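You operate a simulated robot arm through the tools that you are given. There is no shell and no other tool. Be economical: measure what you need, move in short steps, check, and stop when the job is done.

The job below is to be done with a simulated robot arm. You get a single attempt, and the scene is never put back.

JOB
Set the lathe to 1040 rpm, give it a short trial run and stop it.
Fine: the belt lever ends tight, the cover shut.

It is judged by the outcome, as a careful person would: the job done as asked, and still so three seconds after it is handed in. It fails if anything else is knocked over, pushed out of place, dropped, spilled or broken. Lids that push on must go on centred and level and be pressed home; caps that screw on are set level and turned clockwise until they are tight.

ROBOT AND FRAMES
A 7-joint arm with a two-finger parallel gripper on a trunk, on a base that drives. Base frame: it is fixed to the floor where the robot stands at the start and does not move with it; the origin is under the middle of the robot, x ahead of it, y to its left, z up; the surface under the hand at the start is at about z = 85. Readings come in cm, degrees, newtons and seconds.
With the tool pointing down near the work surface it reaches from about 38 to 90 cm from the robot's upright axis, wherever it stands. Its first joint turns from -115.0 to 115.0 degrees. Places, roughly: belt lever [90, 10, 110]; brass tube (2x2x24 cm) [80, -30, 110]; lathe belt cover [80, 0, 120]; lathe motor switch [40, -30, 70]. Payload 3.91 kg.
The tool frame sits at the grasp point between the pads (the TCP): z along the fingers, y along the line on which they close. The tips reach 3 cm beyond it. The gripper opens to 11 cm. The fingers are 2 cm wide and 1 cm thick; the gripper's body (4.8 by 11.2 cm) begins 5.5 cm behind the TCP.
Orientation is told as [roll, pitch, yaw] about the base's x, y, z axes, in that order, counted from this pose: with the fingers straight down and closing along the base's y, the tool's x points along the base's -x, its y along +y and its z along -z.

CONTROLS
- The arm moves only by the tool move_arm. Its argument "targets" is a list of rows, each a list of 7 numbers: the finger opening in mm, from 0 to 110, then the shift along the base's x, y, z in units of 200 mm (1.0 is 200 mm), then the turn, a rotation vector about the base's x, y, z in units of 180 degrees (1.0 is 180 degrees). In form: [[fingers, dx, dy, dz, rx, ry, rz], ...]. A call has 1 to 20 rows; each row is the pose to reach, as a shift and turn from the pose commanded when the call began. A call with a number of a shift or a turn outside -1 to 1 is refused whole. Each row takes 0.2 s and may step no farther than 5 cm and 8.6 degrees from the row before; otherwise, or with a gripper value out of range, the whole call is refused. A pose out of reach is approached as far as the arm can. The call stops where the force on the tool passes 70 N (or 10 N more than at its start, if that is more) or the arm is blocked; 0.2 s more then pass. The fingers move at their own pace (about 15.3 cm/s each) and stop on an object; they squeeze with about 20 N. The grip force told is the motor's: it shows also when the fingers shut on nothing. Time passes only in rows, and 0.2 s behind the last, so rows that repeat a pose let the fingers close. The reply holds the time, the measured pose of the TCP, the force on the tool along the base axes, the opening and the grip force, in the units named above and with some noise, with the torque about the TCP (base axes, N m) and any sound that the robot's microphone picked up.
- Cameras (640 x 400 px; columns grow to the right, rows downward): "scene" is now at [22.4, 16.29, 157.56]; the picture's right is [-0.46, -0.89, 0.00], its down [-0.41, 0.21, -0.89] and it looks along [0.79, -0.40, -0.46] (base axes); focal length 214 px, centre (320, 200). "wrist" rides on the gripper at [7.2, 1.7, -10.3] in the tool frame; the picture's right is [-0.23, 0.97, 0.00], its down [-0.76, -0.18, -0.62] and it looks along [-0.61, -0.14, 0.78] (tool axes); focal length 222 px, centre (320, 200). There is no depth. A picture from a camera that has moved, and an enlarged one, comes with that camera's place and axes in the base frame and with its lens.
- grab_frame(camera): a new picture of that camera. The clock stands still meanwhile.
- raise_lower(by): slides the trunk up (or, below 0, down) by that many cm; the arm and the scene camera ride with it, the base frame stays. It gives what a move gives, with no picture.
- base_move(legs): drives the robot by 1 to 6 legs, each [ahead, left, turn to the left] in cm, cm and degrees, along the robot's own axes; the way and the turn of a leg run together, so that a leg with both is an arc; at most 150 cm and 180 degrees a leg. The arm and the cameras ride along, it lands a little off, and it stops where it bumps. It gives what a move gives.
- pan_tilt(pan, tilt): turns the head with the scene camera to pan (to the left, within 80 degrees either way) and tilt (down, from -29 to 69), counted from straight ahead of the robot. It gives what a move gives.
- close_up(camera, box): a new picture of the part [left, top, right, bottom] of that camera's present view, enlarged. The clock stands still meanwhile.
- hand_in(): hands the job in; it is judged then, once.

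Go step by step. Nothing tells you exact positions but the pictures and the camera data: compare them with the known pose of the tool, close in by small moves and look again before you grip or let go. The budget is 120 turns and 78 pictures, counting those below and the enlarged ones. Unless the task says otherwise, let go and move clear before handing in, and close with one line.

The tools are called after "Call:" by a JSON object that holds its "name" and its "arguments". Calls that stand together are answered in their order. move_arm: Moves the arm, as the interface text tells. Its arguments: {"type":"object","properties":{"targets":{"type":"array","items":{"type":"array","items":{"type":"number"}}}},"required":["targets"]} The other tools are called the same way: raise_lower (by) slides the trunk up or down; base_move (legs) drives the base; pan_tilt (pan, tilt) turns the head that bears the scene camera; grab_frame (camera) takes a picture; close_up (camera, box) takes an enlarged picture of a part of a camera's view; hand_in () hands the job in.

At the start:

```text
time_s: 0.0
tool_pos: [62.49, -23.26, 158.63]
tcp_rot: [0.0, 0.0, -0.1]
ft_force: [-0.1, 0.7, 0.0]
moment: [0.0, -0.01, -0.02]
width: 11.01
finger_force: 0.1
trunk travel left (down, up): [-90.0, 9.0]
robot x, y, heading: [0.37, 0.01, -0.2]
head pan, tilt: [-27.2, 27.6]
```

scene: 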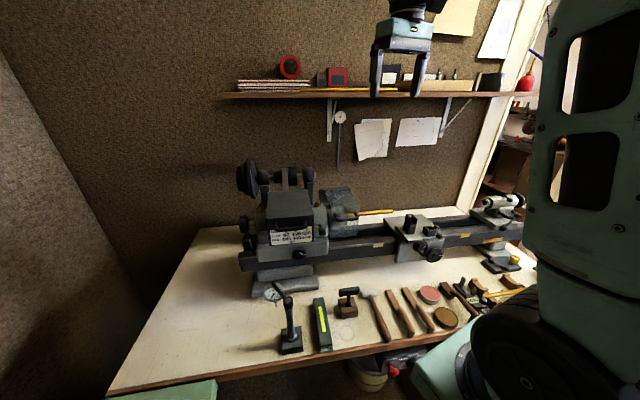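
wrist: 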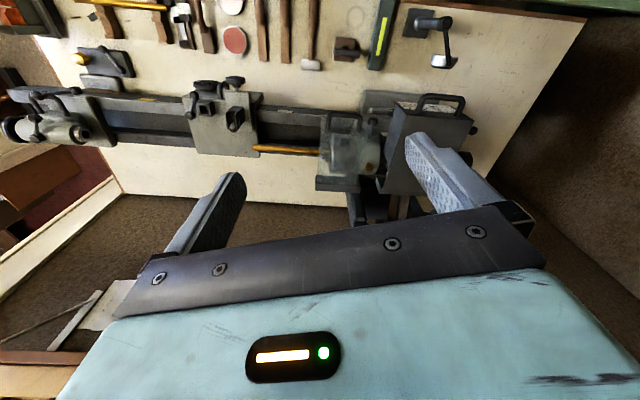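

I see a lathe on a bench, with a headstock with a cover on the left, and a label on the headstock that probably shows speeds. I'll look closer first.

Call:
{"name": "close_up", "arguments": {"camera": "scene", "box": [220, 150, 380, 310]}}

Call:
{"name": "close_up", "arguments": {"camera": "scene", "box": [265, 225, 320, 255]}}

Call:
{"name": "close_up", "arguments": {"camera": "scene", "box": [240, 270, 460, 400]}}

Call:
{"name": "close_up", "arguments": {"camera": "wrist", "box": [300, 70, 500, 230]}}

```text
2.50 times, centred on (300, 230) of scene
camera zoom: at [22.4, 16.29, 157.56], right [-0.46, -0.89, 0.0], down [-0.41, 0.21, -0.89], along [0.79, -0.4, -0.46], focal length 536 px, centre (370, 125)
```

zoom: 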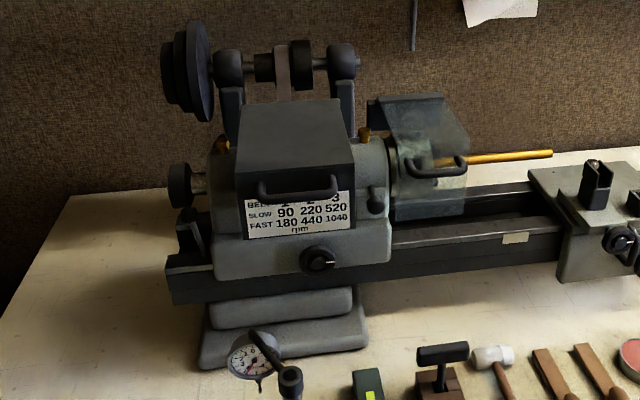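

```text
11.64 times, centred on (292, 240) of scene
camera zoom: at [22.4, 16.29, 157.56], right [-0.46, -0.89, 0.0], down [-0.41, 0.21, -0.89], along [0.79, -0.4, -0.46], focal length 2496 px, centre (640, -266)
```

zoom: 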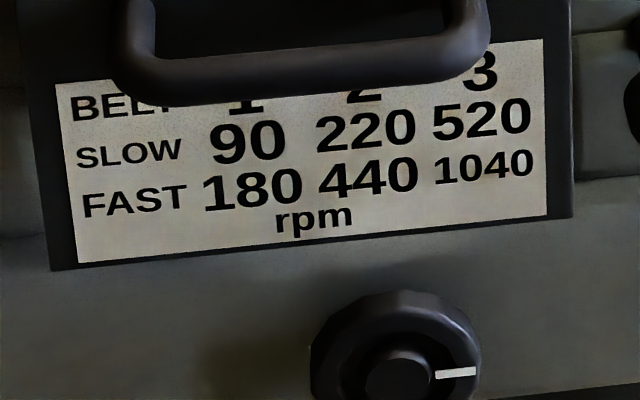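

```text
2.91 times, centred on (350, 335) of scene
camera zoom: at [22.4, 16.29, 157.56], right [-0.46, -0.89, 0.0], down [-0.41, 0.21, -0.89], along [0.79, -0.4, -0.46], focal length 624 px, centre (233, -193)
```

zoom: 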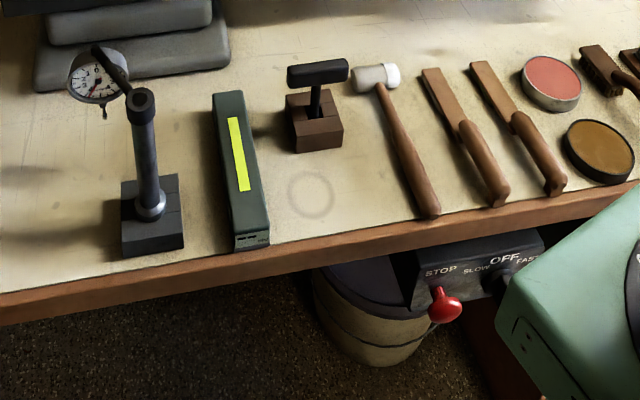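

```text
2.50 times, centred on (400, 150) of wrist
camera zoom: at [55.34, -21.64, 169.02], right [0.23, 0.97, 0.0], down [0.76, -0.18, 0.62], along [0.61, -0.14, -0.78], focal length 555 px, centre (120, 325)
```

zoom: 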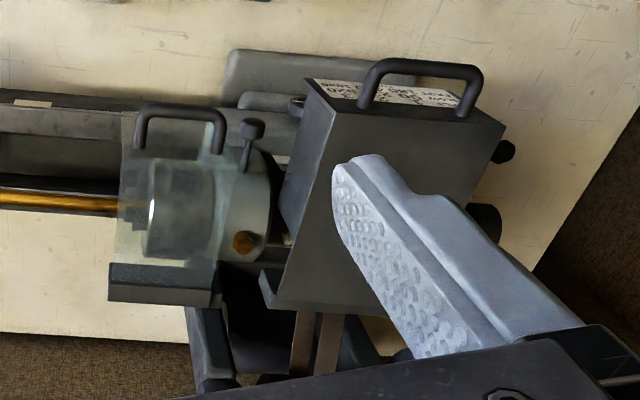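

The speed plate says 1040 rpm is belt position 3 with the motor switch on FAST. Next I look for the belt lever and the other knobs, and at the switch.

Call:
{"name": "close_up", "arguments": {"camera": "scene", "box": [230, 150, 290, 250]}}

Call:
{"name": "close_up", "arguments": {"camera": "scene", "box": [290, 180, 360, 250]}}

Call:
{"name": "pan_tilt", "arguments": {"pan": -42, "tilt": 60}}

Call:
{"name": "grab_frame", "arguments": {"camera": "scene"}}

```text
4.00 times, centred on (260, 200) of scene
camera zoom: at [22.4, 16.29, 157.56], right [-0.46, -0.89, 0.0], down [-0.41, 0.21, -0.89], along [0.79, -0.4, -0.46], focal length 858 px, centre (560, 200)
```

zoom: 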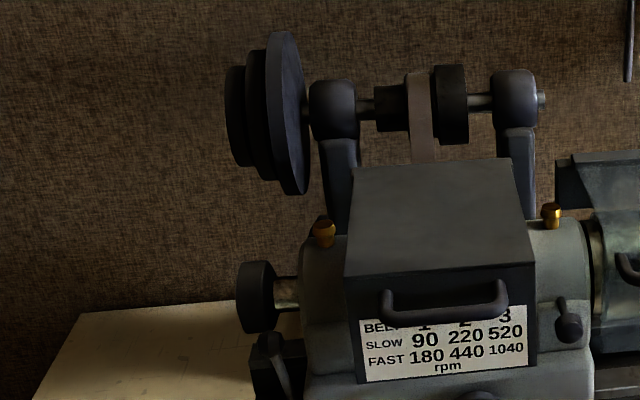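

```text
5.71 times, centred on (325, 215) of scene
camera zoom: at [22.4, 16.29, 157.56], right [-0.46, -0.89, 0.0], down [-0.41, 0.21, -0.89], along [0.79, -0.4, -0.46], focal length 1226 px, centre (291, 114)
```

zoom: 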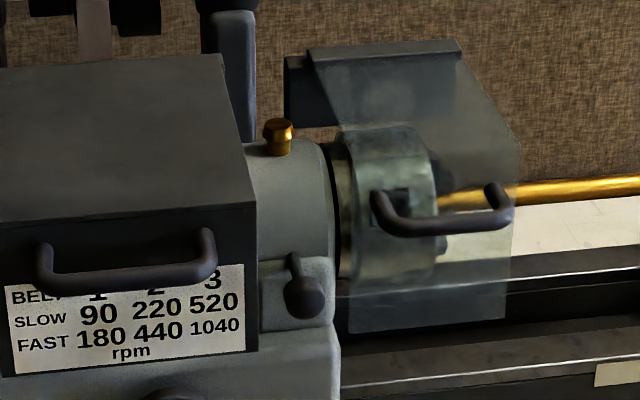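

```text
time_s: 1.0
tool_pos: [62.45, -23.24, 158.52]
tcp_rot: [0.1, 0.1, -0.1]
ft_force: [-0.1, 0.4, -0.4]
moment: [0.02, -0.02, 0.02]
width: 10.98
finger_force: 0.1
trunk travel left (down, up): [-90.0, 9.0]
robot x, y, heading: [-0.09, 0.44, -0.2]
head pan, tilt: [-42.0, 60.0]
```

```text
69 pictures are left
camera scene: at [19.23, 16.0, 152.97], right [-0.67, -0.74, 0.0], down [-0.64, 0.58, -0.5], along [0.37, -0.33, -0.87], focal length 214 px, centre (320, 200)
```

scene: 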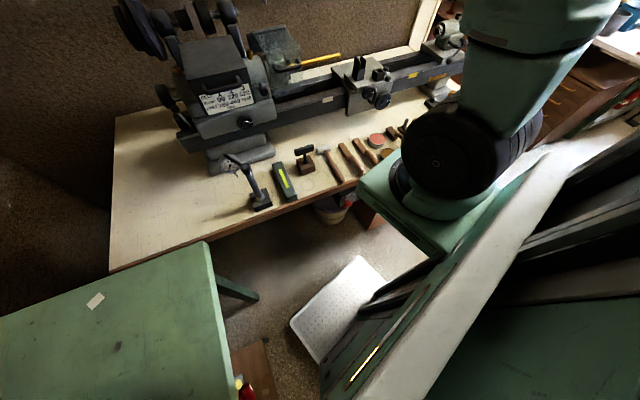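

Closer look at the headstock from this higher tilt, and at the left side of it where the belt lever should be.

Call:
{"name": "pan_tilt", "arguments": {"pan": -5, "tilt": 30}}

Call:
{"name": "close_up", "arguments": {"camera": "scene", "box": [300, 140, 460, 240]}}

```text
time_s: 2.0
tool_pos: [62.44, -23.25, 158.73]
tcp_rot: [-0.1, 0.1, 0.0]
ft_force: [-0.4, 0.6, -0.3]
moment: [-0.02, 0.0, -0.03]
width: 10.98
finger_force: 0.0
trunk travel left (down, up): [-90.0, 9.0]
robot x, y, heading: [-0.22, -0.08, 0.3]
head pan, tilt: [-5.0, 30.0]
```

```text
4.00 times, centred on (380, 190) of scene
camera zoom: at [23.28, 19.67, 157.16], right [-0.09, -1.0, 0.0], down [-0.5, 0.04, -0.87], along [0.86, -0.08, -0.5], focal length 858 px, centre (80, 240)
```

zoom: 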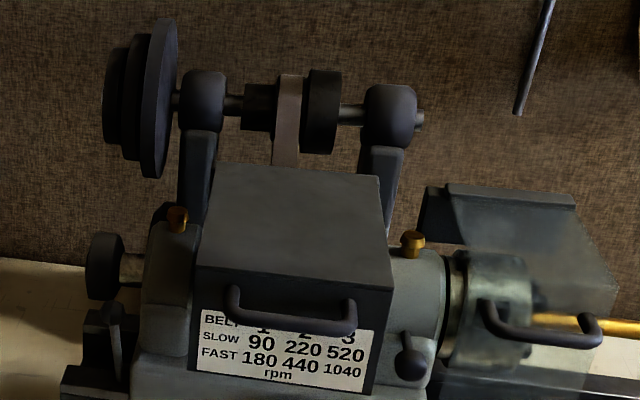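

The dark lever left of the headstock projects onto [90,10,110], so that should be the belt lever. I zoom in.

Call:
{"name": "close_up", "arguments": {"camera": "scene", "box": [308, 200, 348, 250]}}

Call:
{"name": "close_up", "arguments": {"camera": "scene", "box": [320, 140, 420, 202]}}

Call:
{"name": "close_up", "arguments": {"camera": "wrist", "box": [400, 60, 520, 260]}}

```text
8.00 times, centred on (328, 225) of scene
camera zoom: at [23.28, 19.67, 157.16], right [-0.09, -1.0, 0.0], down [-0.5, 0.04, -0.87], along [0.86, -0.08, -0.5], focal length 1716 px, centre (256, 0)
```

zoom: 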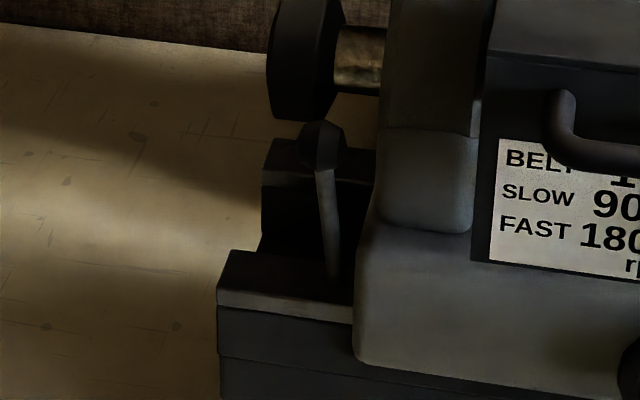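

```text
6.40 times, centred on (370, 171) of scene
camera zoom: at [23.28, 19.67, 157.16], right [-0.09, -1.0, 0.0], down [-0.5, 0.04, -0.87], along [0.86, -0.08, -0.5], focal length 1373 px, centre (0, 386)
```

zoom: 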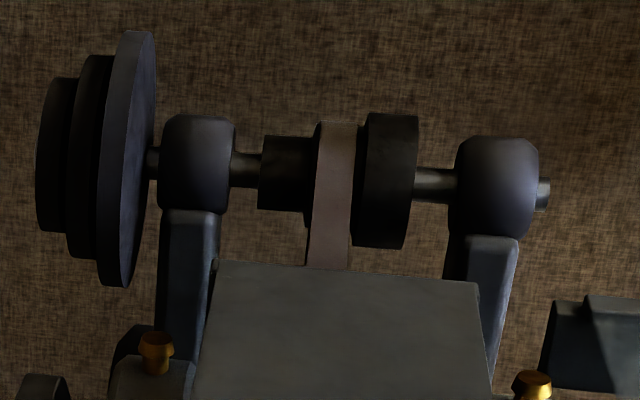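

```text
2.00 times, centred on (460, 160) of wrist
camera zoom: at [55.34, -21.64, 169.02], right [0.23, 0.97, 0.0], down [0.76, -0.18, 0.62], along [0.61, -0.14, -0.78], focal length 444 px, centre (40, 280)
```

zoom: 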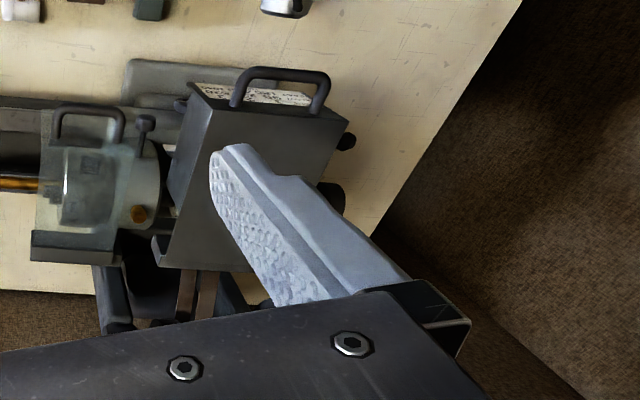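

The handle triangulates to about [72.5, -0.4, 121], and the cover seems hinged at the rear. I turn the tool 90° in yaw and move in front of the cover; later I pitch it so the fingers point ahead and close vertically.

Call:
{"name": "move_arm", "arguments": {"targets": [[110, -0.035, 0.08, -0.04, 0, 0, 0.0455], [110, -0.07, 0.16, -0.08, 0, 0, 0.091], [110, -0.105, 0.24, -0.12, 0, 0, 0.1365], [110, -0.14, 0.32, -0.16, 0, 0, 0.182], [110, -0.175, 0.4, -0.2, 0, 0, 0.2275], [110, -0.21, 0.48, -0.24, 0, 0, 0.273], [110, -0.245, 0.56, -0.28, 0, 0, 0.3185], [110, -0.28, 0.64, -0.32, 0, 0, 0.364], [110, -0.315, 0.72, -0.36, 0, 0, 0.4095], [110, -0.35, 0.8, -0.4, 0, 0, 0.455], [110, -0.375, 0.9, -0.45, 0, 0, 0.5]]}}

Call:
{"name": "grab_frame", "arguments": {"camera": "wrist"}}

```text
time_s: 4.4
tool_pos: [54.96, -5.41, 149.62]
tcp_rot: [0.1, 0.0, 90.1]
ft_force: [-0.1, -0.3, -1.3]
moment: [0.0, 0.0, -0.03]
width: 10.97
finger_force: 0.1
trunk travel left (down, up): [-90.0, 9.0]
robot x, y, heading: [-0.04, -0.0, -0.4]
head pan, tilt: [-5.0, 30.0]
```

```text
64 pictures are left
camera wrist: at [53.4, -12.63, 159.97], right [-0.97, 0.23, 0.0], down [0.18, 0.76, 0.62], along [0.14, 0.61, -0.78], focal length 222 px, centre (320, 200)
```

wrist: 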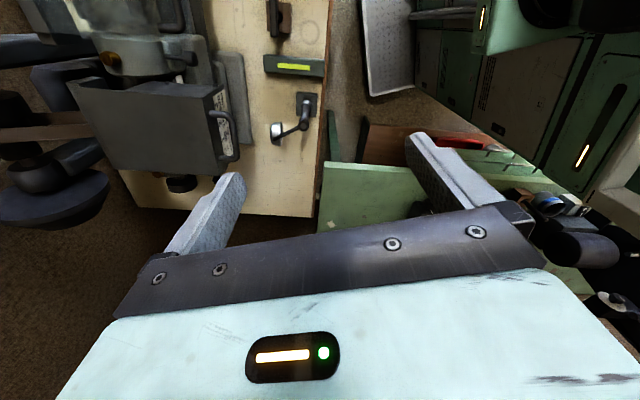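

Now I pitch the tool to point ahead, in front of the cover.

Call:
{"name": "move_arm", "arguments": {"targets": [[110, 0, 0.02, -0.08, 0, -0.0455, 0], [110, 0, 0.04, -0.16, 0, -0.091, 0], [110, 0, 0.06, -0.24, 0, -0.1365, 0], [110, 0, 0.08, -0.32, 0, -0.182, 0], [110, 0, 0.1, -0.4, 0, -0.2275, 0], [110, 0, 0.12, -0.48, 0, -0.273, 0], [110, 0, 0.14, -0.56, 0, -0.3185, 0], [110, 0, 0.16, -0.64, 0, -0.364, 0], [110, 0, 0.18, -0.72, 0, -0.4095, 0], [110, 0, 0.2, -0.8, 0, -0.455, 0], [110, 0, 0.22, -0.9, 0, -0.5, 0]]}}

Call:
{"name": "grab_frame", "arguments": {"camera": "wrist"}}

Call:
{"name": "grab_frame", "arguments": {"camera": "scene"}}

```text
time_s: 6.8
tool_pos: [63.24, 7.21, 131.0]
tcp_rot: [-90.0, -0.1, 89.9]
ft_force: [-0.5, -0.1, 0.0]
moment: [0.01, 0.03, 0.03]
width: 11.02
finger_force: 0.0
out of reach, approached as far as the arm can: row 4, 5, 6, 7, 8, 9, 10, 11
trunk travel left (down, up): [-90.0, 9.0]
robot x, y, heading: [-0.29, -0.09, 0.1]
head pan, tilt: [-5.0, 30.0]
```

```text
63 pictures are left
camera wrist: at [53.05, -0.15, 129.29], right [0.0, 0.23, -0.97], down [-0.62, 0.76, 0.18], along [0.78, 0.61, 0.14], focal length 222 px, centre (320, 200)
```

wrist: 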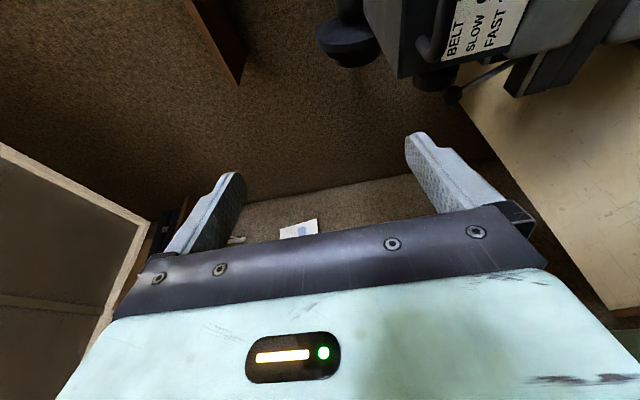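

```text
62 pictures are left
camera scene: at [23.31, 19.66, 157.17], right [-0.09, -1.0, 0.0], down [-0.5, 0.04, -0.87], along [0.86, -0.08, -0.5], focal length 214 px, centre (320, 200)
```

scene: 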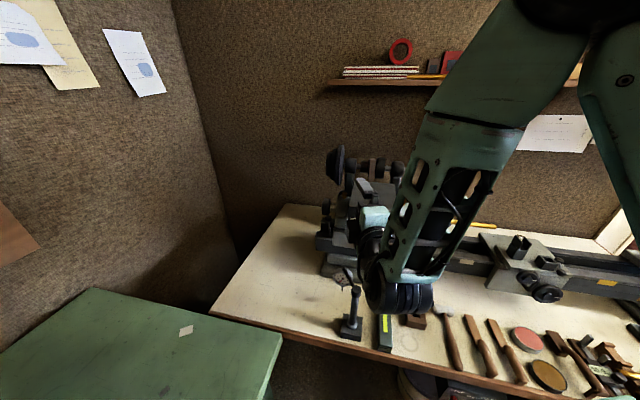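

The tool now points ahead but fell short of the commanded spot. A small probing move will tell where the commanded pose is.

Call:
{"name": "move_arm", "arguments": {"targets": [[110, 0.15, 0, 0, 0, 0, 0], [110, 0.25, 0, 0, 0, 0, 0]]}}

```text
time_s: 7.4
tool_pos: [68.07, 7.21, 130.95]
tcp_rot: [-90.0, -0.1, 90.0]
ft_force: [0.0, 0.2, -0.2]
moment: [-0.02, -0.02, 0.01]
width: 10.99
finger_force: 0.1
trunk travel left (down, up): [-90.0, 9.0]
robot x, y, heading: [-0.18, -0.44, -0.1]
head pan, tilt: [-5.0, 30.0]
```

Call:
{"name": "move_arm", "arguments": {"targets": [[110, -0.05, -0.15, 0, 0, 0, 0], [110, -0.1, -0.3, 0, 0, 0, 0], [110, -0.1, -0.38, 0, 0, 0, 0]]}}

Call:
{"name": "grab_frame", "arguments": {"camera": "wrist"}}

Call:
{"name": "pan_tilt", "arguments": {"pan": -5, "tilt": 35}}

Call:
{"name": "close_up", "arguments": {"camera": "scene", "box": [300, 100, 460, 260]}}

```text
time_s: 8.2
tool_pos: [67.76, 0.57, 130.83]
tcp_rot: [-89.9, 0.0, 90.0]
ft_force: [-0.7, -0.7, -0.3]
moment: [0.01, 0.0, -0.05]
width: 10.99
finger_force: 0.0
out of reach, approached as far as the arm can: row 2, 3
trunk travel left (down, up): [-90.0, 9.0]
robot x, y, heading: [0.12, 0.03, 0.4]
head pan, tilt: [-5.0, 30.0]
```

```text
61 pictures are left
camera wrist: at [57.51, -6.67, 129.11], right [0.0, 0.23, -0.97], down [-0.62, 0.76, 0.18], along [0.78, 0.61, 0.14], focal length 222 px, centre (320, 200)
```

wrist: 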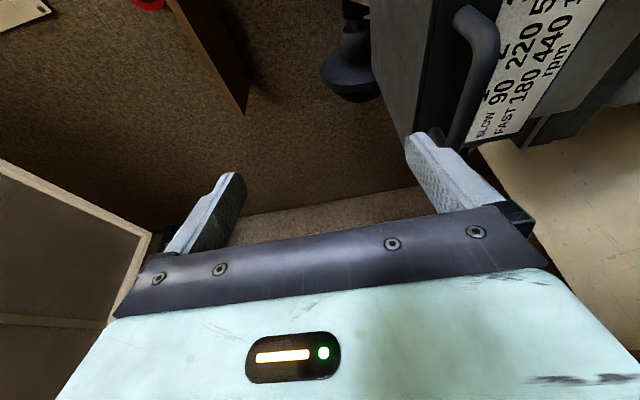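

```text
time_s: 8.9
tool_pos: [67.67, 0.59, 130.69]
tcp_rot: [-90.0, -0.1, 90.0]
ft_force: [-0.3, 0.5, 0.1]
moment: [0.0, 0.0, -0.01]
width: 10.99
finger_force: 0.2
trunk travel left (down, up): [-90.0, 9.0]
robot x, y, heading: [0.22, -0.28, 0.0]
head pan, tilt: [-5.0, 35.0]
```

```text
2.50 times, centred on (380, 180) of scene
camera zoom: at [23.04, 19.7, 156.39], right [-0.09, -1.0, 0.0], down [-0.57, 0.05, -0.82], along [0.82, -0.07, -0.57], focal length 536 px, centre (170, 250)
```

zoom: 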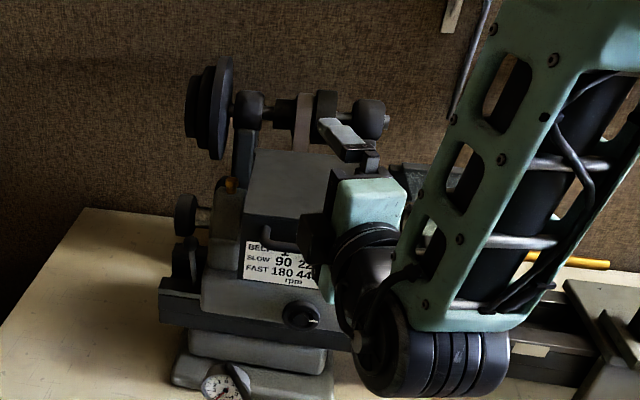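

The arm is too folded here, so I back the base 15 cm to gain room.

Call:
{"name": "base_move", "arguments": {"legs": [[-15, 0, 0]]}}

Call:
{"name": "move_arm", "arguments": {"targets": [[110, 0.15, -0.02, -0.1, 0, 0, 0], [110, 0.3, -0.04, -0.25, 0, 0, 0], [110, 0.45, -0.05, -0.4, 0, 0, 0], [110, 0.5, -0.05, -0.48, 0, 0, 0]]}}

Call:
{"name": "grab_frame", "arguments": {"camera": "wrist"}}

Call:
{"name": "close_up", "arguments": {"camera": "scene", "box": [300, 80, 460, 240]}}

```text
time_s: 10.2
tool_pos: [52.71, 0.77, 130.77]
tcp_rot: [-90.0, 0.0, 90.2]
ft_force: [-0.4, 0.0, 0.0]
moment: [0.0, -0.02, 0.02]
width: 11.01
finger_force: 0.1
trunk travel left (down, up): [-90.0, 9.0]
robot x, y, heading: [-14.84, -0.1, 0.2]
head pan, tilt: [-5.0, 35.0]
```

```text
time_s: 11.2
tool_pos: [62.74, -0.07, 121.27]
tcp_rot: [-90.0, 0.0, 90.1]
ft_force: [-0.9, 0.2, -0.2]
moment: [0.01, 0.02, 0.0]
width: 10.98
finger_force: 0.0
trunk travel left (down, up): [-90.0, 9.0]
robot x, y, heading: [-14.89, 0.14, 0.3]
head pan, tilt: [-5.0, 35.0]
```

```text
59 pictures are left
camera wrist: at [52.55, -7.35, 119.57], right [0.0, 0.23, -0.97], down [-0.62, 0.76, 0.18], along [0.78, 0.61, 0.14], focal length 222 px, centre (320, 200)
```

wrist: 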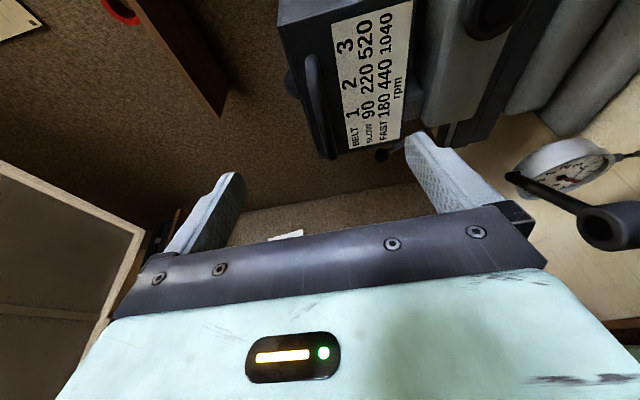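

```text
2.50 times, centred on (380, 160) of scene
camera zoom: at [7.93, 19.74, 156.39], right [-0.08, -1.0, 0.0], down [-0.57, 0.05, -0.82], along [0.82, -0.07, -0.57], focal length 536 px, centre (170, 300)
```

zoom: 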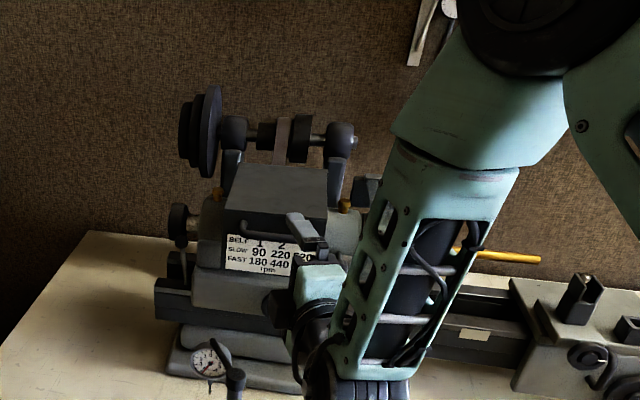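

Call:
{"name": "close_up", "arguments": {"camera": "wrist", "box": [270, 20, 430, 180]}}

```text
2.50 times, centred on (350, 100) of wrist
camera zoom: at [52.55, -7.35, 119.57], right [0.0, 0.23, -0.97], down [-0.62, 0.76, 0.18], along [0.78, 0.61, 0.14], focal length 555 px, centre (245, 450)
```

zoom: 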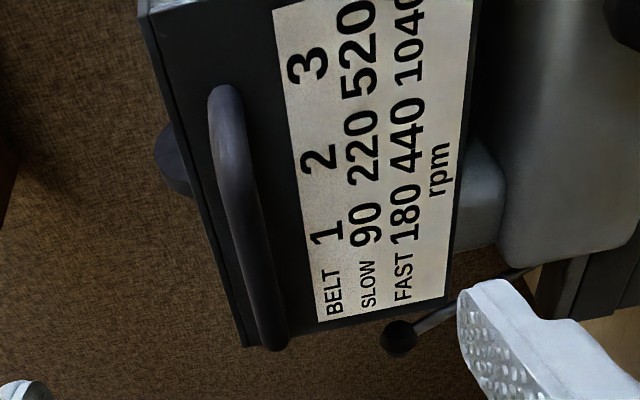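

The handle bar sits at z≈120.7 with its centre at y≈-1. I narrow the fingers, advance around the bar and close.

Call:
{"name": "move_arm", "arguments": {"targets": [[50, 0.05, -0.04, -0.02, 0, 0, 0], [50, 0.15, -0.04, -0.02, 0, 0, 0], [50, 0.25, -0.04, -0.02, 0, 0, 0], [50, 0.35, -0.04, -0.02, 0, 0, 0], [50, 0.41, -0.04, -0.02, 0, 0, 0]]}}

Call:
{"name": "close_up", "arguments": {"camera": "wrist", "box": [160, 20, 480, 220]}}

```text
time_s: 12.4
tool_pos: [70.96, -0.89, 121.02]
tcp_rot: [-89.9, 0.0, 90.2]
ft_force: [0.1, -0.5, -0.6]
moment: [0.03, 0.01, 0.03]
width: 4.99
finger_force: 0.2
trunk travel left (down, up): [-90.0, 9.0]
robot x, y, heading: [-15.11, 0.15, 0.3]
head pan, tilt: [-5.0, 35.0]
```

```text
2.00 times, centred on (320, 120) of wrist
camera zoom: at [60.72, -8.22, 119.16], right [0.0, 0.23, -0.97], down [-0.63, 0.76, 0.18], along [0.78, 0.61, 0.14], focal length 444 px, centre (320, 360)
```

zoom: 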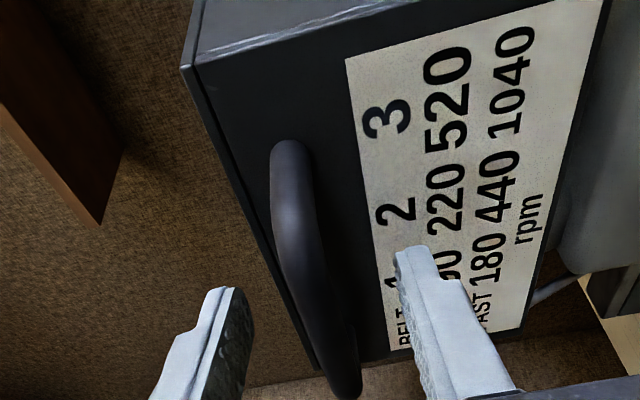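

Call:
{"name": "move_arm", "arguments": {"targets": [[50, 0.05, 0, -0.005, 0, 0, 0], [50, 0.07, 0, -0.005, 0, 0, 0], [0, 0.07, 0, -0.005, 0, 0, 0], [0, 0.07, 0, -0.005, 0, 0, 0], [0, 0.07, 0, -0.005, 0, 0, 0]]}}

Call:
{"name": "close_up", "arguments": {"camera": "wrist", "box": [160, 20, 480, 220]}}

```text
time_s: 13.6
tool_pos: [72.41, -0.91, 120.83]
tcp_rot: [-90.1, 0.1, 90.3]
ft_force: [-2.2, 0.6, 4.7]
moment: [-0.03, 0.01, 0.1]
width: 1.14
finger_force: 45.0
trunk travel left (down, up): [-90.0, 9.0]
robot x, y, heading: [-15.25, -0.2, 0.1]
head pan, tilt: [-5.0, 35.0]
```

```text
2.00 times, centred on (320, 120) of wrist
camera zoom: at [62.15, -8.22, 119.08], right [0.0, 0.23, -0.97], down [-0.63, 0.76, 0.18], along [0.78, 0.61, 0.14], focal length 444 px, centre (320, 360)
```

zoom: 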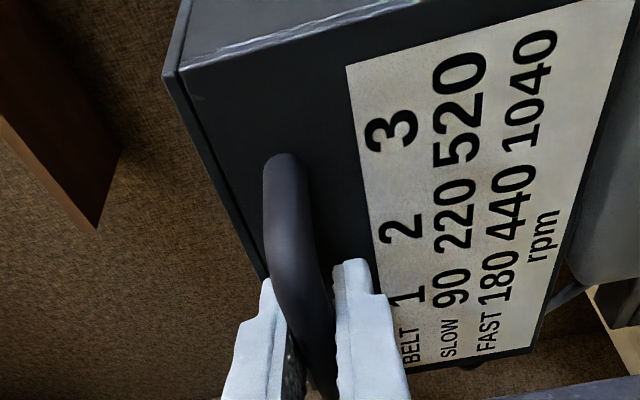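

The handle is gripped (1.1 cm bar). The bench and lathe turn out to be yawed about -18.6°, so the hinge axis runs along (0.32, 0.95, 0). I start lifting the cover along an arc about the rear edge in small steps and watch the force.

Call:
{"name": "move_arm", "arguments": {"targets": [[0, -0.006, 0.002, 0.07, 0.0071, 0.0211, 0], [0, -0.0073, 0.0024, 0.1403, 0.0142, 0.0421, 0], [0, -0.0039, 0.0013, 0.2105, 0.0213, 0.0632, 0], [0, 0.0041, -0.0014, 0.2805, 0.0284, 0.0843, 0]]}}

Call:
{"name": "grab_frame", "arguments": {"camera": "scene"}}

```text
time_s: 14.6
tool_pos: [72.44, -0.99, 126.3]
tcp_rot: [-74.7, -5.0, 89.5]
ft_force: [0.5, 4.0, -1.0]
moment: [-0.23, -0.05, -0.27]
width: 1.16
finger_force: 44.9
out of reach, approached as far as the arm can: row 2
trunk travel left (down, up): [-90.0, 9.0]
robot x, y, heading: [-14.68, 0.46, 0.4]
head pan, tilt: [-5.0, 35.0]
```

```text
54 pictures are left
camera scene: at [7.94, 19.78, 156.39], right [-0.08, -1.0, 0.0], down [-0.57, 0.05, -0.82], along [0.82, -0.07, -0.57], focal length 214 px, centre (320, 200)
```

scene: 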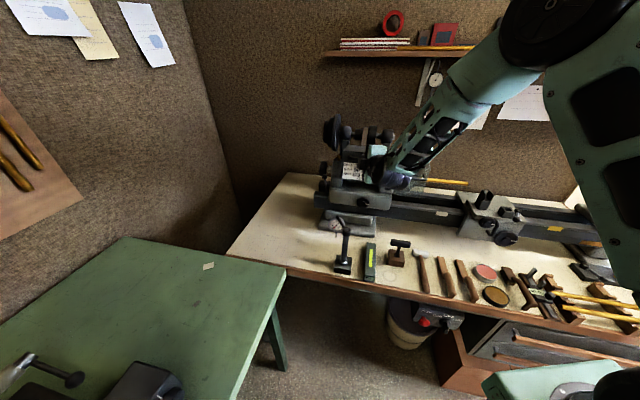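

The cover is lifting freely. I continue the arc to about 56°.

Call:
{"name": "move_arm", "arguments": {"targets": [[0, 0.0297, -0.01, 0.137, 0.0142, 0.0421, 0], [0, 0.0773, -0.026, 0.2685, 0.0284, 0.0843, 0], [0, 0.1413, -0.0475, 0.3915, 0.0425, 0.1264, 0], [0, 0.2214, -0.0745, 0.504, 0.0567, 0.1685, 0], [0, 0.3152, -0.1061, 0.6035, 0.0709, 0.2107, 0]]}}

Call:
{"name": "grab_frame", "arguments": {"camera": "scene"}}

```text
time_s: 15.6
tool_pos: [74.38, 1.17, 131.09]
tcp_rot: [-42.3, -20.4, 87.1]
ft_force: [-60.6, -22.4, 24.5]
moment: [-1.51, -0.27, -0.2]
width: 1.27
finger_force: 44.6
out of reach, approached as far as the arm can: row 3
trunk travel left (down, up): [-90.0, 9.0]
robot x, y, heading: [-15.12, -0.21, -0.1]
head pan, tilt: [-5.0, 35.0]
stopped in row 4: the force on the tool passed its limit at 282 N (the readings are from after the stop); the commanded pose is now the measured one
```

```text
53 pictures are left
camera scene: at [7.33, 19.16, 156.56], right [-0.09, -1.0, 0.0], down [-0.57, 0.05, -0.82], along [0.82, -0.07, -0.57], focal length 214 px, centre (320, 200)
```

scene: 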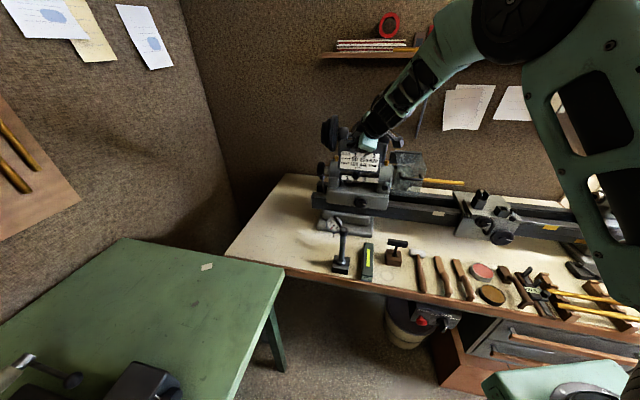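

The force limit was hit. I look closer before going on.

Call:
{"name": "close_up", "arguments": {"camera": "scene", "box": [300, 100, 440, 240]}}

Call:
{"name": "grab_frame", "arguments": {"camera": "wrist"}}

```text
2.86 times, centred on (370, 170) of scene
camera zoom: at [7.33, 19.16, 156.56], right [-0.09, -1.0, 0.0], down [-0.57, 0.05, -0.82], along [0.82, -0.07, -0.57], focal length 613 px, centre (177, 286)
```

zoom: 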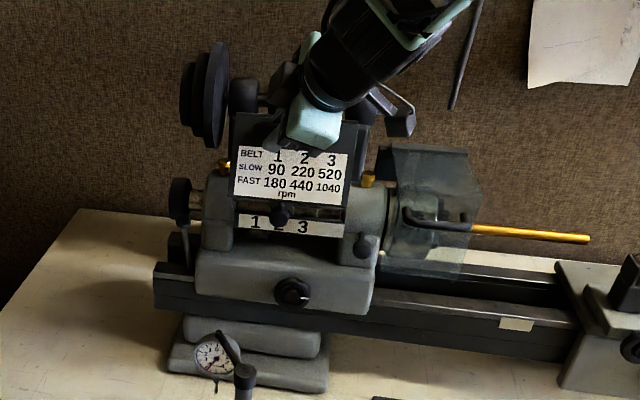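

```text
51 pictures are left
camera wrist: at [65.83, -7.49, 134.68], right [-0.7, 0.48, -0.54], down [-0.26, 0.53, 0.81], along [0.67, 0.7, -0.24], focal length 222 px, centre (320, 200)
```

wrist: 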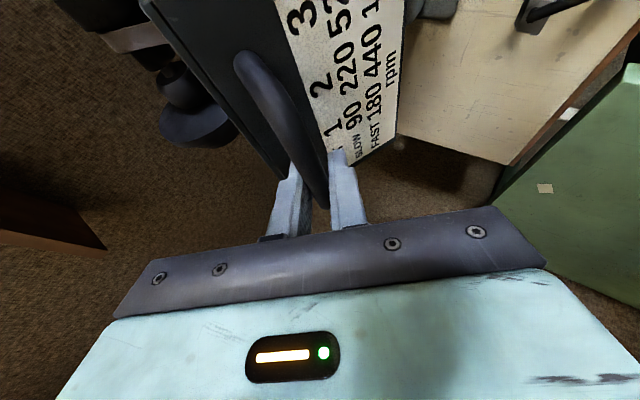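

The cover is about 30° up and still held; inside there is a "1 2 3" scale with a belt-shift knob at 2. The arm slipped a little on the bar; I go on in small steps without turning the tool.

Call:
{"name": "move_arm", "arguments": {"targets": [[0, 0, 0, 0, 0, 0, 0], [0, 0.01, -0.003, 0.03, 0, 0, 0], [0, 0.025, -0.008, 0.065, 0, 0, 0], [0, 0.04, -0.014, 0.1, 0, 0, 0]]}}

```text
time_s: 16.1
tool_pos: [74.34, 1.22, 130.96]
tcp_rot: [-42.2, -20.3, 87.0]
ft_force: [-49.3, -11.5, 19.6]
moment: [-0.8, -0.27, 0.63]
width: 1.26
finger_force: 45.4
trunk travel left (down, up): [-90.0, 9.0]
robot x, y, heading: [-15.44, -0.37, -0.2]
head pan, tilt: [-5.0, 35.0]
stopped in row 2: the force on the tool passed its limit at 81 N (the readings are from after the stop); the commanded pose is now the measured one
```

The fingertips press the cover face; I ease back in -x and see the force fall.

Call:
{"name": "move_arm", "arguments": {"targets": [[0, -0.02, -0.003, 0.005, 0, 0, 0], [0, -0.04, -0.006, 0.01, 0, 0, 0]]}}

```text
time_s: 16.7
tool_pos: [74.18, 1.13, 130.8]
tcp_rot: [-42.0, -20.3, 86.7]
ft_force: [2.3, -3.2, 2.6]
moment: [-0.97, -0.3, 0.34]
width: 1.26
finger_force: 45.2
trunk travel left (down, up): [-90.0, 9.0]
robot x, y, heading: [-14.92, 0.08, 0.1]
head pan, tilt: [-5.0, 35.0]
```

Call:
{"name": "move_arm", "arguments": {"targets": [[0, 0.005, 0, 0.04, 0, 0, 0], [0, 0.015, -0.002, 0.08, 0, 0, 0], [0, 0.025, -0.005, 0.12, 0, 0, 0], [0, 0.04, -0.01, 0.16, 0, 0, 0]]}}

```text
time_s: 17.7
tool_pos: [75.23, 0.81, 133.83]
tcp_rot: [-41.7, -20.2, 86.6]
ft_force: [30.8, -9.3, -22.2]
moment: [-0.74, 0.22, 0.62]
width: 1.26
finger_force: 44.6
trunk travel left (down, up): [-90.0, 9.0]
robot x, y, heading: [-14.72, -0.19, -0.3]
head pan, tilt: [-5.0, 35.0]
```

Call:
{"name": "move_arm", "arguments": {"targets": [[0, 0.084, -0.0284, 0.039, 0, 0, 0], [0, 0.1247, -0.042, 0.095, 0, 0, 0], [0, 0.1687, -0.057, 0.1475, 0.004, 0.011, 0], [0, 0.216, -0.073, 0.197, 0.008, 0.022, 0]]}}

Call:
{"name": "close_up", "arguments": {"camera": "scene", "box": [300, 100, 440, 240]}}

```text
time_s: 18.7
tool_pos: [78.99, -0.22, 138.51]
tcp_rot: [-37.9, -21.7, 85.5]
ft_force: [-27.5, -1.2, 26.1]
moment: [-0.36, 0.09, 0.91]
width: 1.24
finger_force: 44.7
trunk travel left (down, up): [-90.0, 9.0]
robot x, y, heading: [-15.28, -0.13, -0.2]
head pan, tilt: [-5.0, 35.0]
```

```text
2.86 times, centred on (370, 170) of scene
camera zoom: at [7.54, 19.41, 156.48], right [-0.09, -1.0, 0.0], down [-0.57, 0.05, -0.82], along [0.82, -0.07, -0.57], focal length 613 px, centre (177, 286)
```

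zoom: 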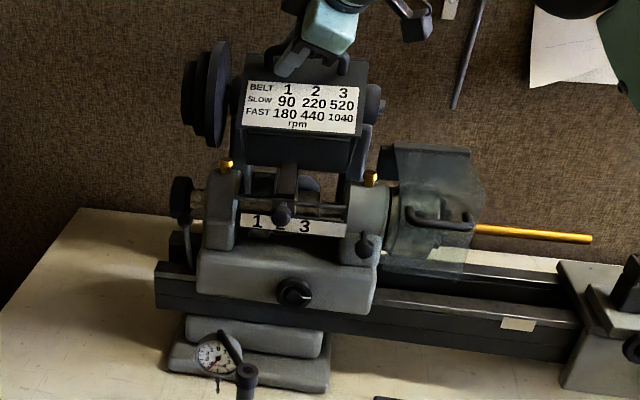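

The cover is about 55° open. I continue the arc.

Call:
{"name": "move_arm", "arguments": {"targets": [[0, 0.0356, -0.012, 0.07, 0.0045, 0.0132, 0], [0, 0.1033, -0.035, 0.12, 0.0134, 0.0395, 0], [0, 0.1754, -0.059, 0.165, 0.0223, 0.0658, 0], [0, 0.2512, -0.085, 0.2, 0.0312, 0.092, 0]]}}

```text
time_s: 19.7
tool_pos: [81.76, -1.33, 140.87]
tcp_rot: [-19.0, -25.0, 78.5]
ft_force: [-9.6, 20.8, 25.4]
moment: [-0.38, -0.03, 0.67]
width: 1.26
finger_force: 44.7
out of reach, approached as far as the arm can: row 4
trunk travel left (down, up): [-90.0, 9.0]
robot x, y, heading: [-15.38, -0.0, -0.3]
head pan, tilt: [-5.0, 35.0]
```

The arm nears its far limit; I try continuing with the tool turned back somewhat, which brings the wrist closer.

Call:
{"name": "move_arm", "arguments": {"targets": [[0, 0.02, -0.02, 0.015, -0.004, -0.012, 0], [0, 0.06, -0.033, 0.035, -0.008, -0.024, 0], [0, 0.11, -0.05, 0.055, -0.012, -0.036, 0], [0, 0.16, -0.067, 0.075, -0.016, -0.048, 0]]}}

Call:
{"name": "close_up", "arguments": {"camera": "scene", "box": [300, 80, 460, 240]}}

```text
time_s: 20.7
tool_pos: [84.74, -2.51, 142.42]
tcp_rot: [-29.2, -23.6, 82.6]
ft_force: [-14.8, 27.1, 30.5]
moment: [0.28, 0.72, 1.05]
width: 1.23
finger_force: 45.1
trunk travel left (down, up): [-90.0, 9.0]
robot x, y, heading: [-15.22, 0.1, -0.0]
head pan, tilt: [-5.0, 35.0]
```

```text
2.50 times, centred on (380, 160) of scene
camera zoom: at [7.62, 19.65, 156.42], right [-0.09, -1.0, 0.0], down [-0.57, 0.05, -0.82], along [0.82, -0.07, -0.57], focal length 536 px, centre (170, 300)
```

zoom: 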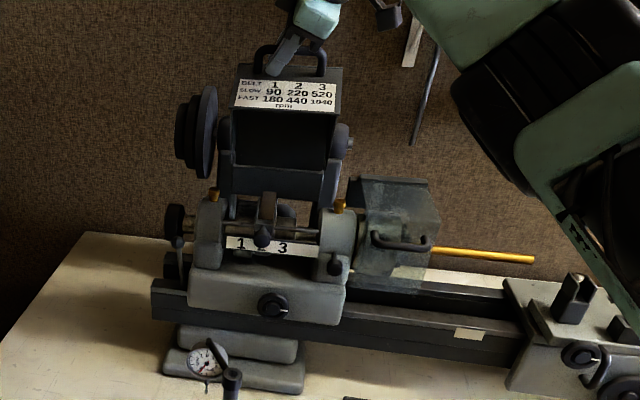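

Call:
{"name": "move_arm", "arguments": {"targets": [[0, 0.07, -0.01, 0.045, 0, 0, 0], [0, 0.15, -0.035, 0.065, 0, 0, 0], [0, 0.235, -0.06, 0.08, 0, 0, 0], [0, 0.32, -0.09, 0.09, 0, 0, 0], [0, 0.4, -0.115, 0.09, 0, 0, 0]]}}

Call:
{"name": "close_up", "arguments": {"camera": "scene", "box": [300, 80, 460, 240]}}

```text
time_s: 21.9
tool_pos: [84.69, -2.69, 142.51]
tcp_rot: [-29.2, -23.5, 82.6]
ft_force: [-10.6, 27.4, 30.7]
moment: [-0.07, 0.29, 1.0]
width: 1.18
finger_force: 45.4
out of reach, approached as far as the arm can: row 1, 2, 3, 4, 5
trunk travel left (down, up): [-90.0, 9.0]
robot x, y, heading: [-15.47, 0.15, -0.3]
head pan, tilt: [-5.0, 35.0]
```

```text
2.50 times, centred on (380, 160) of scene
camera zoom: at [7.65, 19.65, 156.41], right [-0.09, -1.0, 0.0], down [-0.57, 0.05, -0.82], along [0.82, -0.07, -0.57], focal length 536 px, centre (170, 300)
```

zoom: 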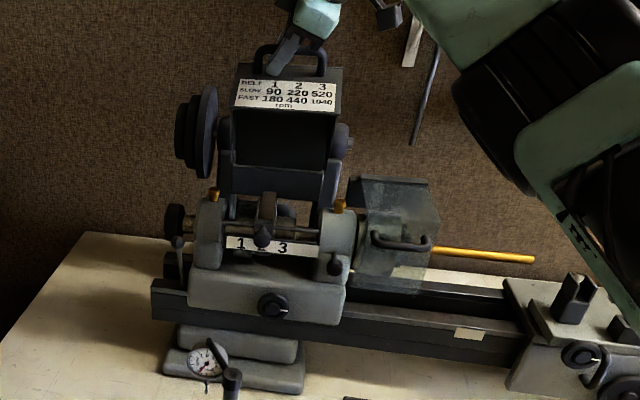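

I carry on by driving the base: trunk up 0.7 cm, then ahead 3 cm.

Call:
{"name": "raise_lower", "arguments": {"by": 0.7}}

Call:
{"name": "base_move", "arguments": {"legs": [[3, 0, 0]]}}

```text
time_s: 22.4
tool_pos: [84.85, -2.65, 142.74]
tcp_rot: [-28.7, -23.5, 82.3]
ft_force: [-4.1, 28.5, 11.6]
moment: [0.78, 0.35, 1.35]
width: 1.19
finger_force: 45.0
trunk travel left (down, up): [-90.7, 8.3]
robot x, y, heading: [-15.12, -0.09, -0.1]
head pan, tilt: [-5.0, 35.0]
```

```text
time_s: 23.3
tool_pos: [87.43, -3.54, 143.88]
tcp_rot: [-29.9, -23.4, 82.2]
ft_force: [-19.5, 0.2, 51.2]
moment: [0.45, 0.44, 1.3]
width: 1.2
finger_force: 45.4
trunk travel left (down, up): [-90.7, 8.3]
robot x, y, heading: [-12.42, -0.03, -0.4]
head pan, tilt: [-5.0, 35.0]
```

Call:
{"name": "raise_lower", "arguments": {"by": 1.3}}

Call:
{"name": "base_move", "arguments": {"legs": [[3, 0, 0]]}}

Call:
{"name": "raise_lower", "arguments": {"by": 0.5}}

Call:
{"name": "base_move", "arguments": {"legs": [[3, 0, 0]]}}

Call:
{"name": "close_up", "arguments": {"camera": "scene", "box": [300, 80, 460, 240]}}

```text
time_s: 23.9
tool_pos: [88.17, -3.77, 144.27]
tcp_rot: [-29.1, -23.1, 81.9]
ft_force: [2.3, -3.5, -25.3]
moment: [-0.34, 0.37, 0.92]
width: 1.23
finger_force: 44.9
trunk travel left (down, up): [-92.0, 7.0]
robot x, y, heading: [-12.4, -0.39, -0.2]
head pan, tilt: [-5.0, 35.0]
```

```text
time_s: 24.8
tool_pos: [89.4, -4.1, 144.59]
tcp_rot: [-28.3, -22.8, 81.8]
ft_force: [-18.8, -3.1, 2.6]
moment: [-0.17, 0.1, 1.1]
width: 1.22
finger_force: 44.8
trunk travel left (down, up): [-92.0, 7.0]
robot x, y, heading: [-10.28, -0.42, 0.1]
head pan, tilt: [-5.0, 35.0]
stopped in leg 1: the force on the tool passed its limit at 85 N (the readings are from after the stop); the commanded pose is now the measured one
```

```text
time_s: 25.3
tool_pos: [89.43, -4.1, 144.64]
tcp_rot: [-27.6, -22.7, 81.6]
ft_force: [-31.0, -2.2, -21.2]
moment: [0.43, -0.19, 1.27]
width: 1.21
finger_force: 44.8
trunk travel left (down, up): [-92.5, 6.5]
robot x, y, heading: [-10.67, 0.1, -0.2]
head pan, tilt: [-5.0, 35.0]
```

```text
time_s: 26.0
tool_pos: [89.45, -4.0, 144.58]
tcp_rot: [-26.4, -22.4, 81.6]
ft_force: [-25.7, -3.9, 3.7]
moment: [-0.29, 0.21, 1.02]
width: 1.17
finger_force: 45.1
trunk travel left (down, up): [-92.5, 6.5]
robot x, y, heading: [-9.52, -0.05, 0.2]
head pan, tilt: [-5.0, 35.0]
stopped in leg 1: the force on the tool passed its limit at 95 N (the readings are from after the stop); the commanded pose is now the measured one
```

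```text
2.50 times, centred on (380, 160) of scene
camera zoom: at [13.29, 19.27, 158.95], right [-0.09, -1.0, 0.0], down [-0.57, 0.05, -0.82], along [0.82, -0.07, -0.57], focal length 536 px, centre (170, 300)
```

zoom: 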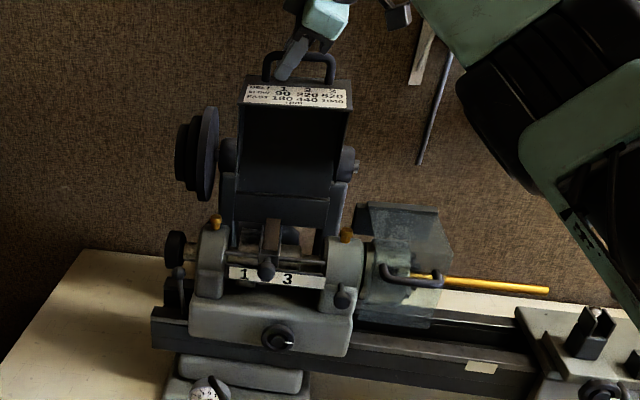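

The cover hit its stop at about 90°. I open the fingers just a little, keeping the bar captured, to see whether it stays up.

Call:
{"name": "move_arm", "arguments": {"targets": [[30, 0, 0, 0, 0, 0, 0], [30, 0, 0, 0, 0, 0, 0], [30, 0, 0, 0, 0, 0, 0], [30, 0, 0, 0, 0, 0, 0]]}}

Call:
{"name": "grab_frame", "arguments": {"camera": "wrist"}}

Call:
{"name": "close_up", "arguments": {"camera": "scene", "box": [350, 70, 430, 150]}}

```text
time_s: 27.0
tool_pos: [89.67, -4.04, 144.66]
tcp_rot: [-26.6, -22.5, 81.5]
ft_force: [-7.8, -5.7, 27.6]
moment: [0.0, 0.36, 0.12]
width: 2.69
finger_force: 0.1
trunk travel left (down, up): [-92.5, 6.5]
robot x, y, heading: [-9.54, -0.43, -0.0]
head pan, tilt: [-5.0, 35.0]
```

```text
46 pictures are left
camera wrist: at [82.15, -12.93, 149.74], right [-0.8, 0.5, -0.32], down [-0.05, 0.47, 0.88], along [0.59, 0.72, -0.35], focal length 222 px, centre (320, 200)
```

wrist: 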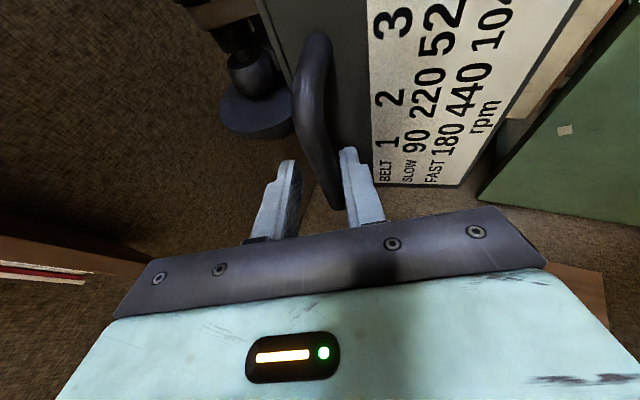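

```text
5.00 times, centred on (390, 110) of scene
camera zoom: at [13.32, 19.26, 158.95], right [-0.09, -1.0, 0.0], down [-0.57, 0.05, -0.82], along [0.82, -0.07, -0.57], focal length 1072 px, centre (-30, 650)
```

zoom: 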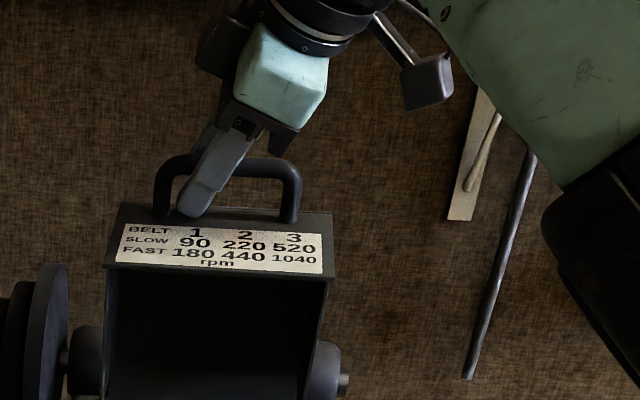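

Call:
{"name": "move_arm", "arguments": {"targets": [[40, 0, 0, 0.05, 0, 0, 0], [60, -0.02, 0.007, 0.06, 0, 0, 0], [60, -0.05, 0.016, 0.07, 0, 0, 0], [60, -0.05, 0.016, 0.07, 0, 0, 0]]}}

Call:
{"name": "close_up", "arguments": {"camera": "wrist", "box": [200, 0, 520, 260]}}

```text
time_s: 28.0
tool_pos: [88.77, -3.57, 145.75]
tcp_rot: [-26.4, -22.4, 81.4]
ft_force: [-0.7, 0.3, -0.2]
moment: [0.01, 0.02, 0.0]
width: 5.99
finger_force: 0.0
out of reach, approached as far as the arm can: row 1
trunk travel left (down, up): [-92.5, 6.5]
robot x, y, heading: [-9.86, -0.02, -0.3]
head pan, tilt: [-5.0, 35.0]
```

```text
1.54 times, centred on (360, 130) of wrist
camera zoom: at [81.44, -12.53, 150.81], right [-0.81, 0.5, -0.31], down [-0.05, 0.47, 0.88], along [0.59, 0.72, -0.36], focal length 342 px, centre (258, 308)
```

zoom: 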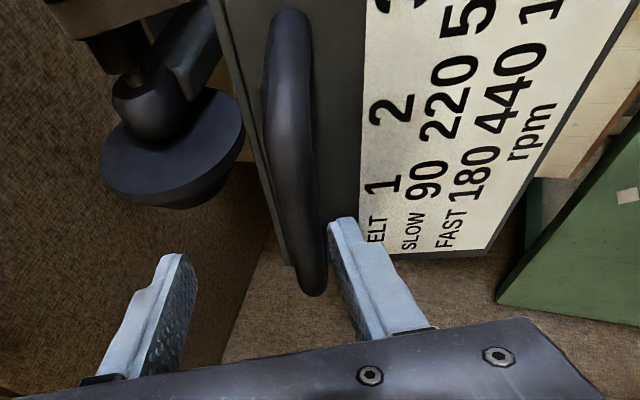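

It holds. I withdraw along the tool axis.

Call:
{"name": "move_arm", "arguments": {"targets": [[80, -0.05, -0.028, 0.085, 0, 0, 0], [80, -0.1, -0.055, 0.17, 0, 0, 0], [80, -0.15, -0.08, 0.25, 0, 0, 0], [80, -0.3, -0.08, 0.3, 0, 0, 0], [80, -0.5, -0.08, 0.3, 0, 0, 0], [80, -0.7, -0.08, 0.3, 0, 0, 0]]}}

Call:
{"name": "grab_frame", "arguments": {"camera": "scene"}}

```text
time_s: 29.4
tool_pos: [74.78, -5.21, 151.56]
tcp_rot: [-26.3, -22.4, 81.5]
ft_force: [-0.1, 0.2, -0.5]
moment: [0.01, 0.01, 0.0]
width: 8.01
finger_force: 0.1
trunk travel left (down, up): [-92.5, 6.5]
robot x, y, heading: [-9.66, -0.36, -0.0]
head pan, tilt: [-5.0, 35.0]
```

```text
43 pictures are left
camera scene: at [13.62, 19.29, 158.88], right [-0.09, -1.0, 0.0], down [-0.57, 0.05, -0.82], along [0.82, -0.07, -0.57], focal length 214 px, centre (320, 200)
```

scene: 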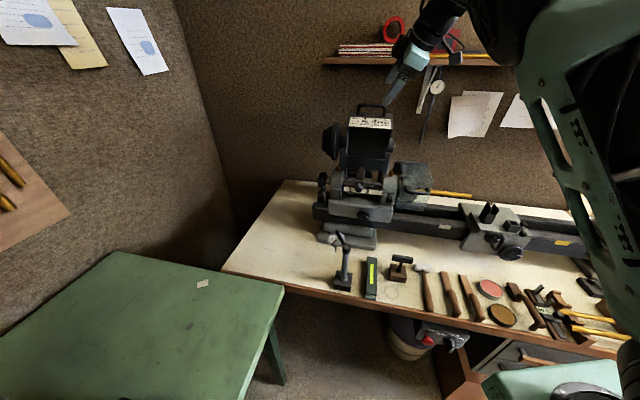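

Call:
{"name": "close_up", "arguments": {"camera": "scene", "box": [310, 150, 430, 235]}}

Call:
{"name": "close_up", "arguments": {"camera": "scene", "box": [312, 165, 362, 215]}}

Call:
{"name": "grab_frame", "arguments": {"camera": "wrist"}}

```text
4.71 times, centred on (370, 192) of scene
camera zoom: at [13.62, 19.29, 158.88], right [-0.09, -1.0, 0.0], down [-0.57, 0.05, -0.82], along [0.82, -0.07, -0.57], focal length 1009 px, centre (85, 235)
```

zoom: 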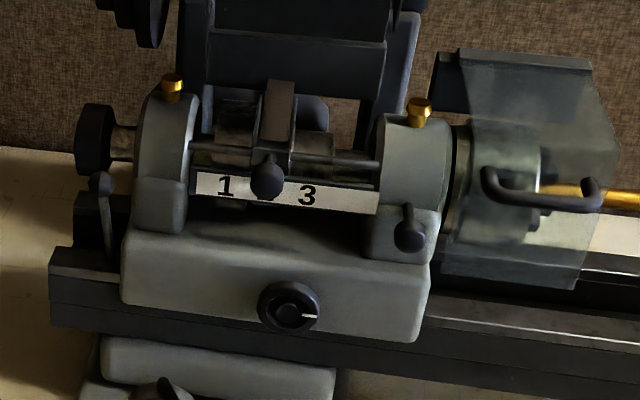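

```text
8.00 times, centred on (337, 190) of scene
camera zoom: at [13.62, 19.29, 158.88], right [-0.09, -1.0, 0.0], down [-0.57, 0.05, -0.82], along [0.82, -0.07, -0.57], focal length 1716 px, centre (184, 280)
```

zoom: 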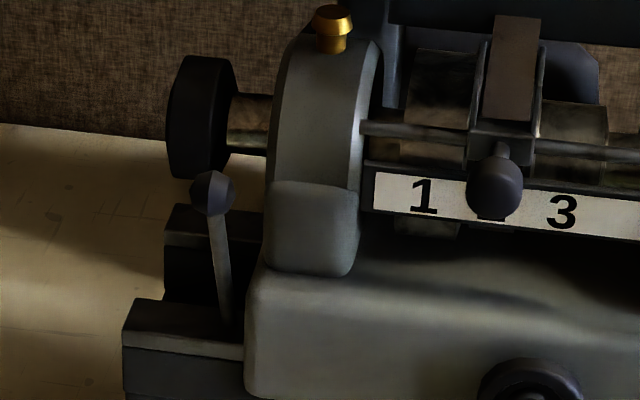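

```text
40 pictures are left
camera wrist: at [67.34, -14.17, 156.8], right [-0.81, 0.5, -0.31], down [-0.05, 0.47, 0.88], along [0.59, 0.72, -0.36], focal length 222 px, centre (320, 200)
```

wrist: 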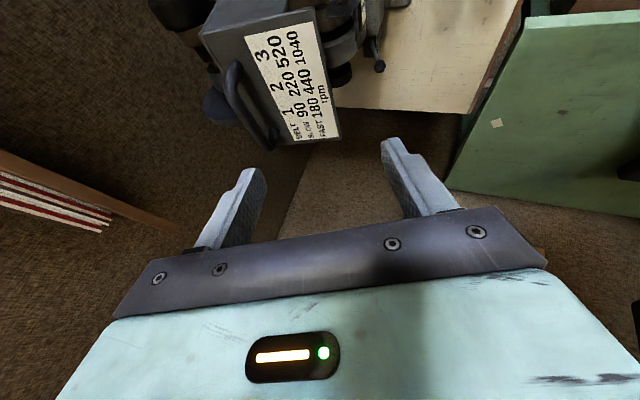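

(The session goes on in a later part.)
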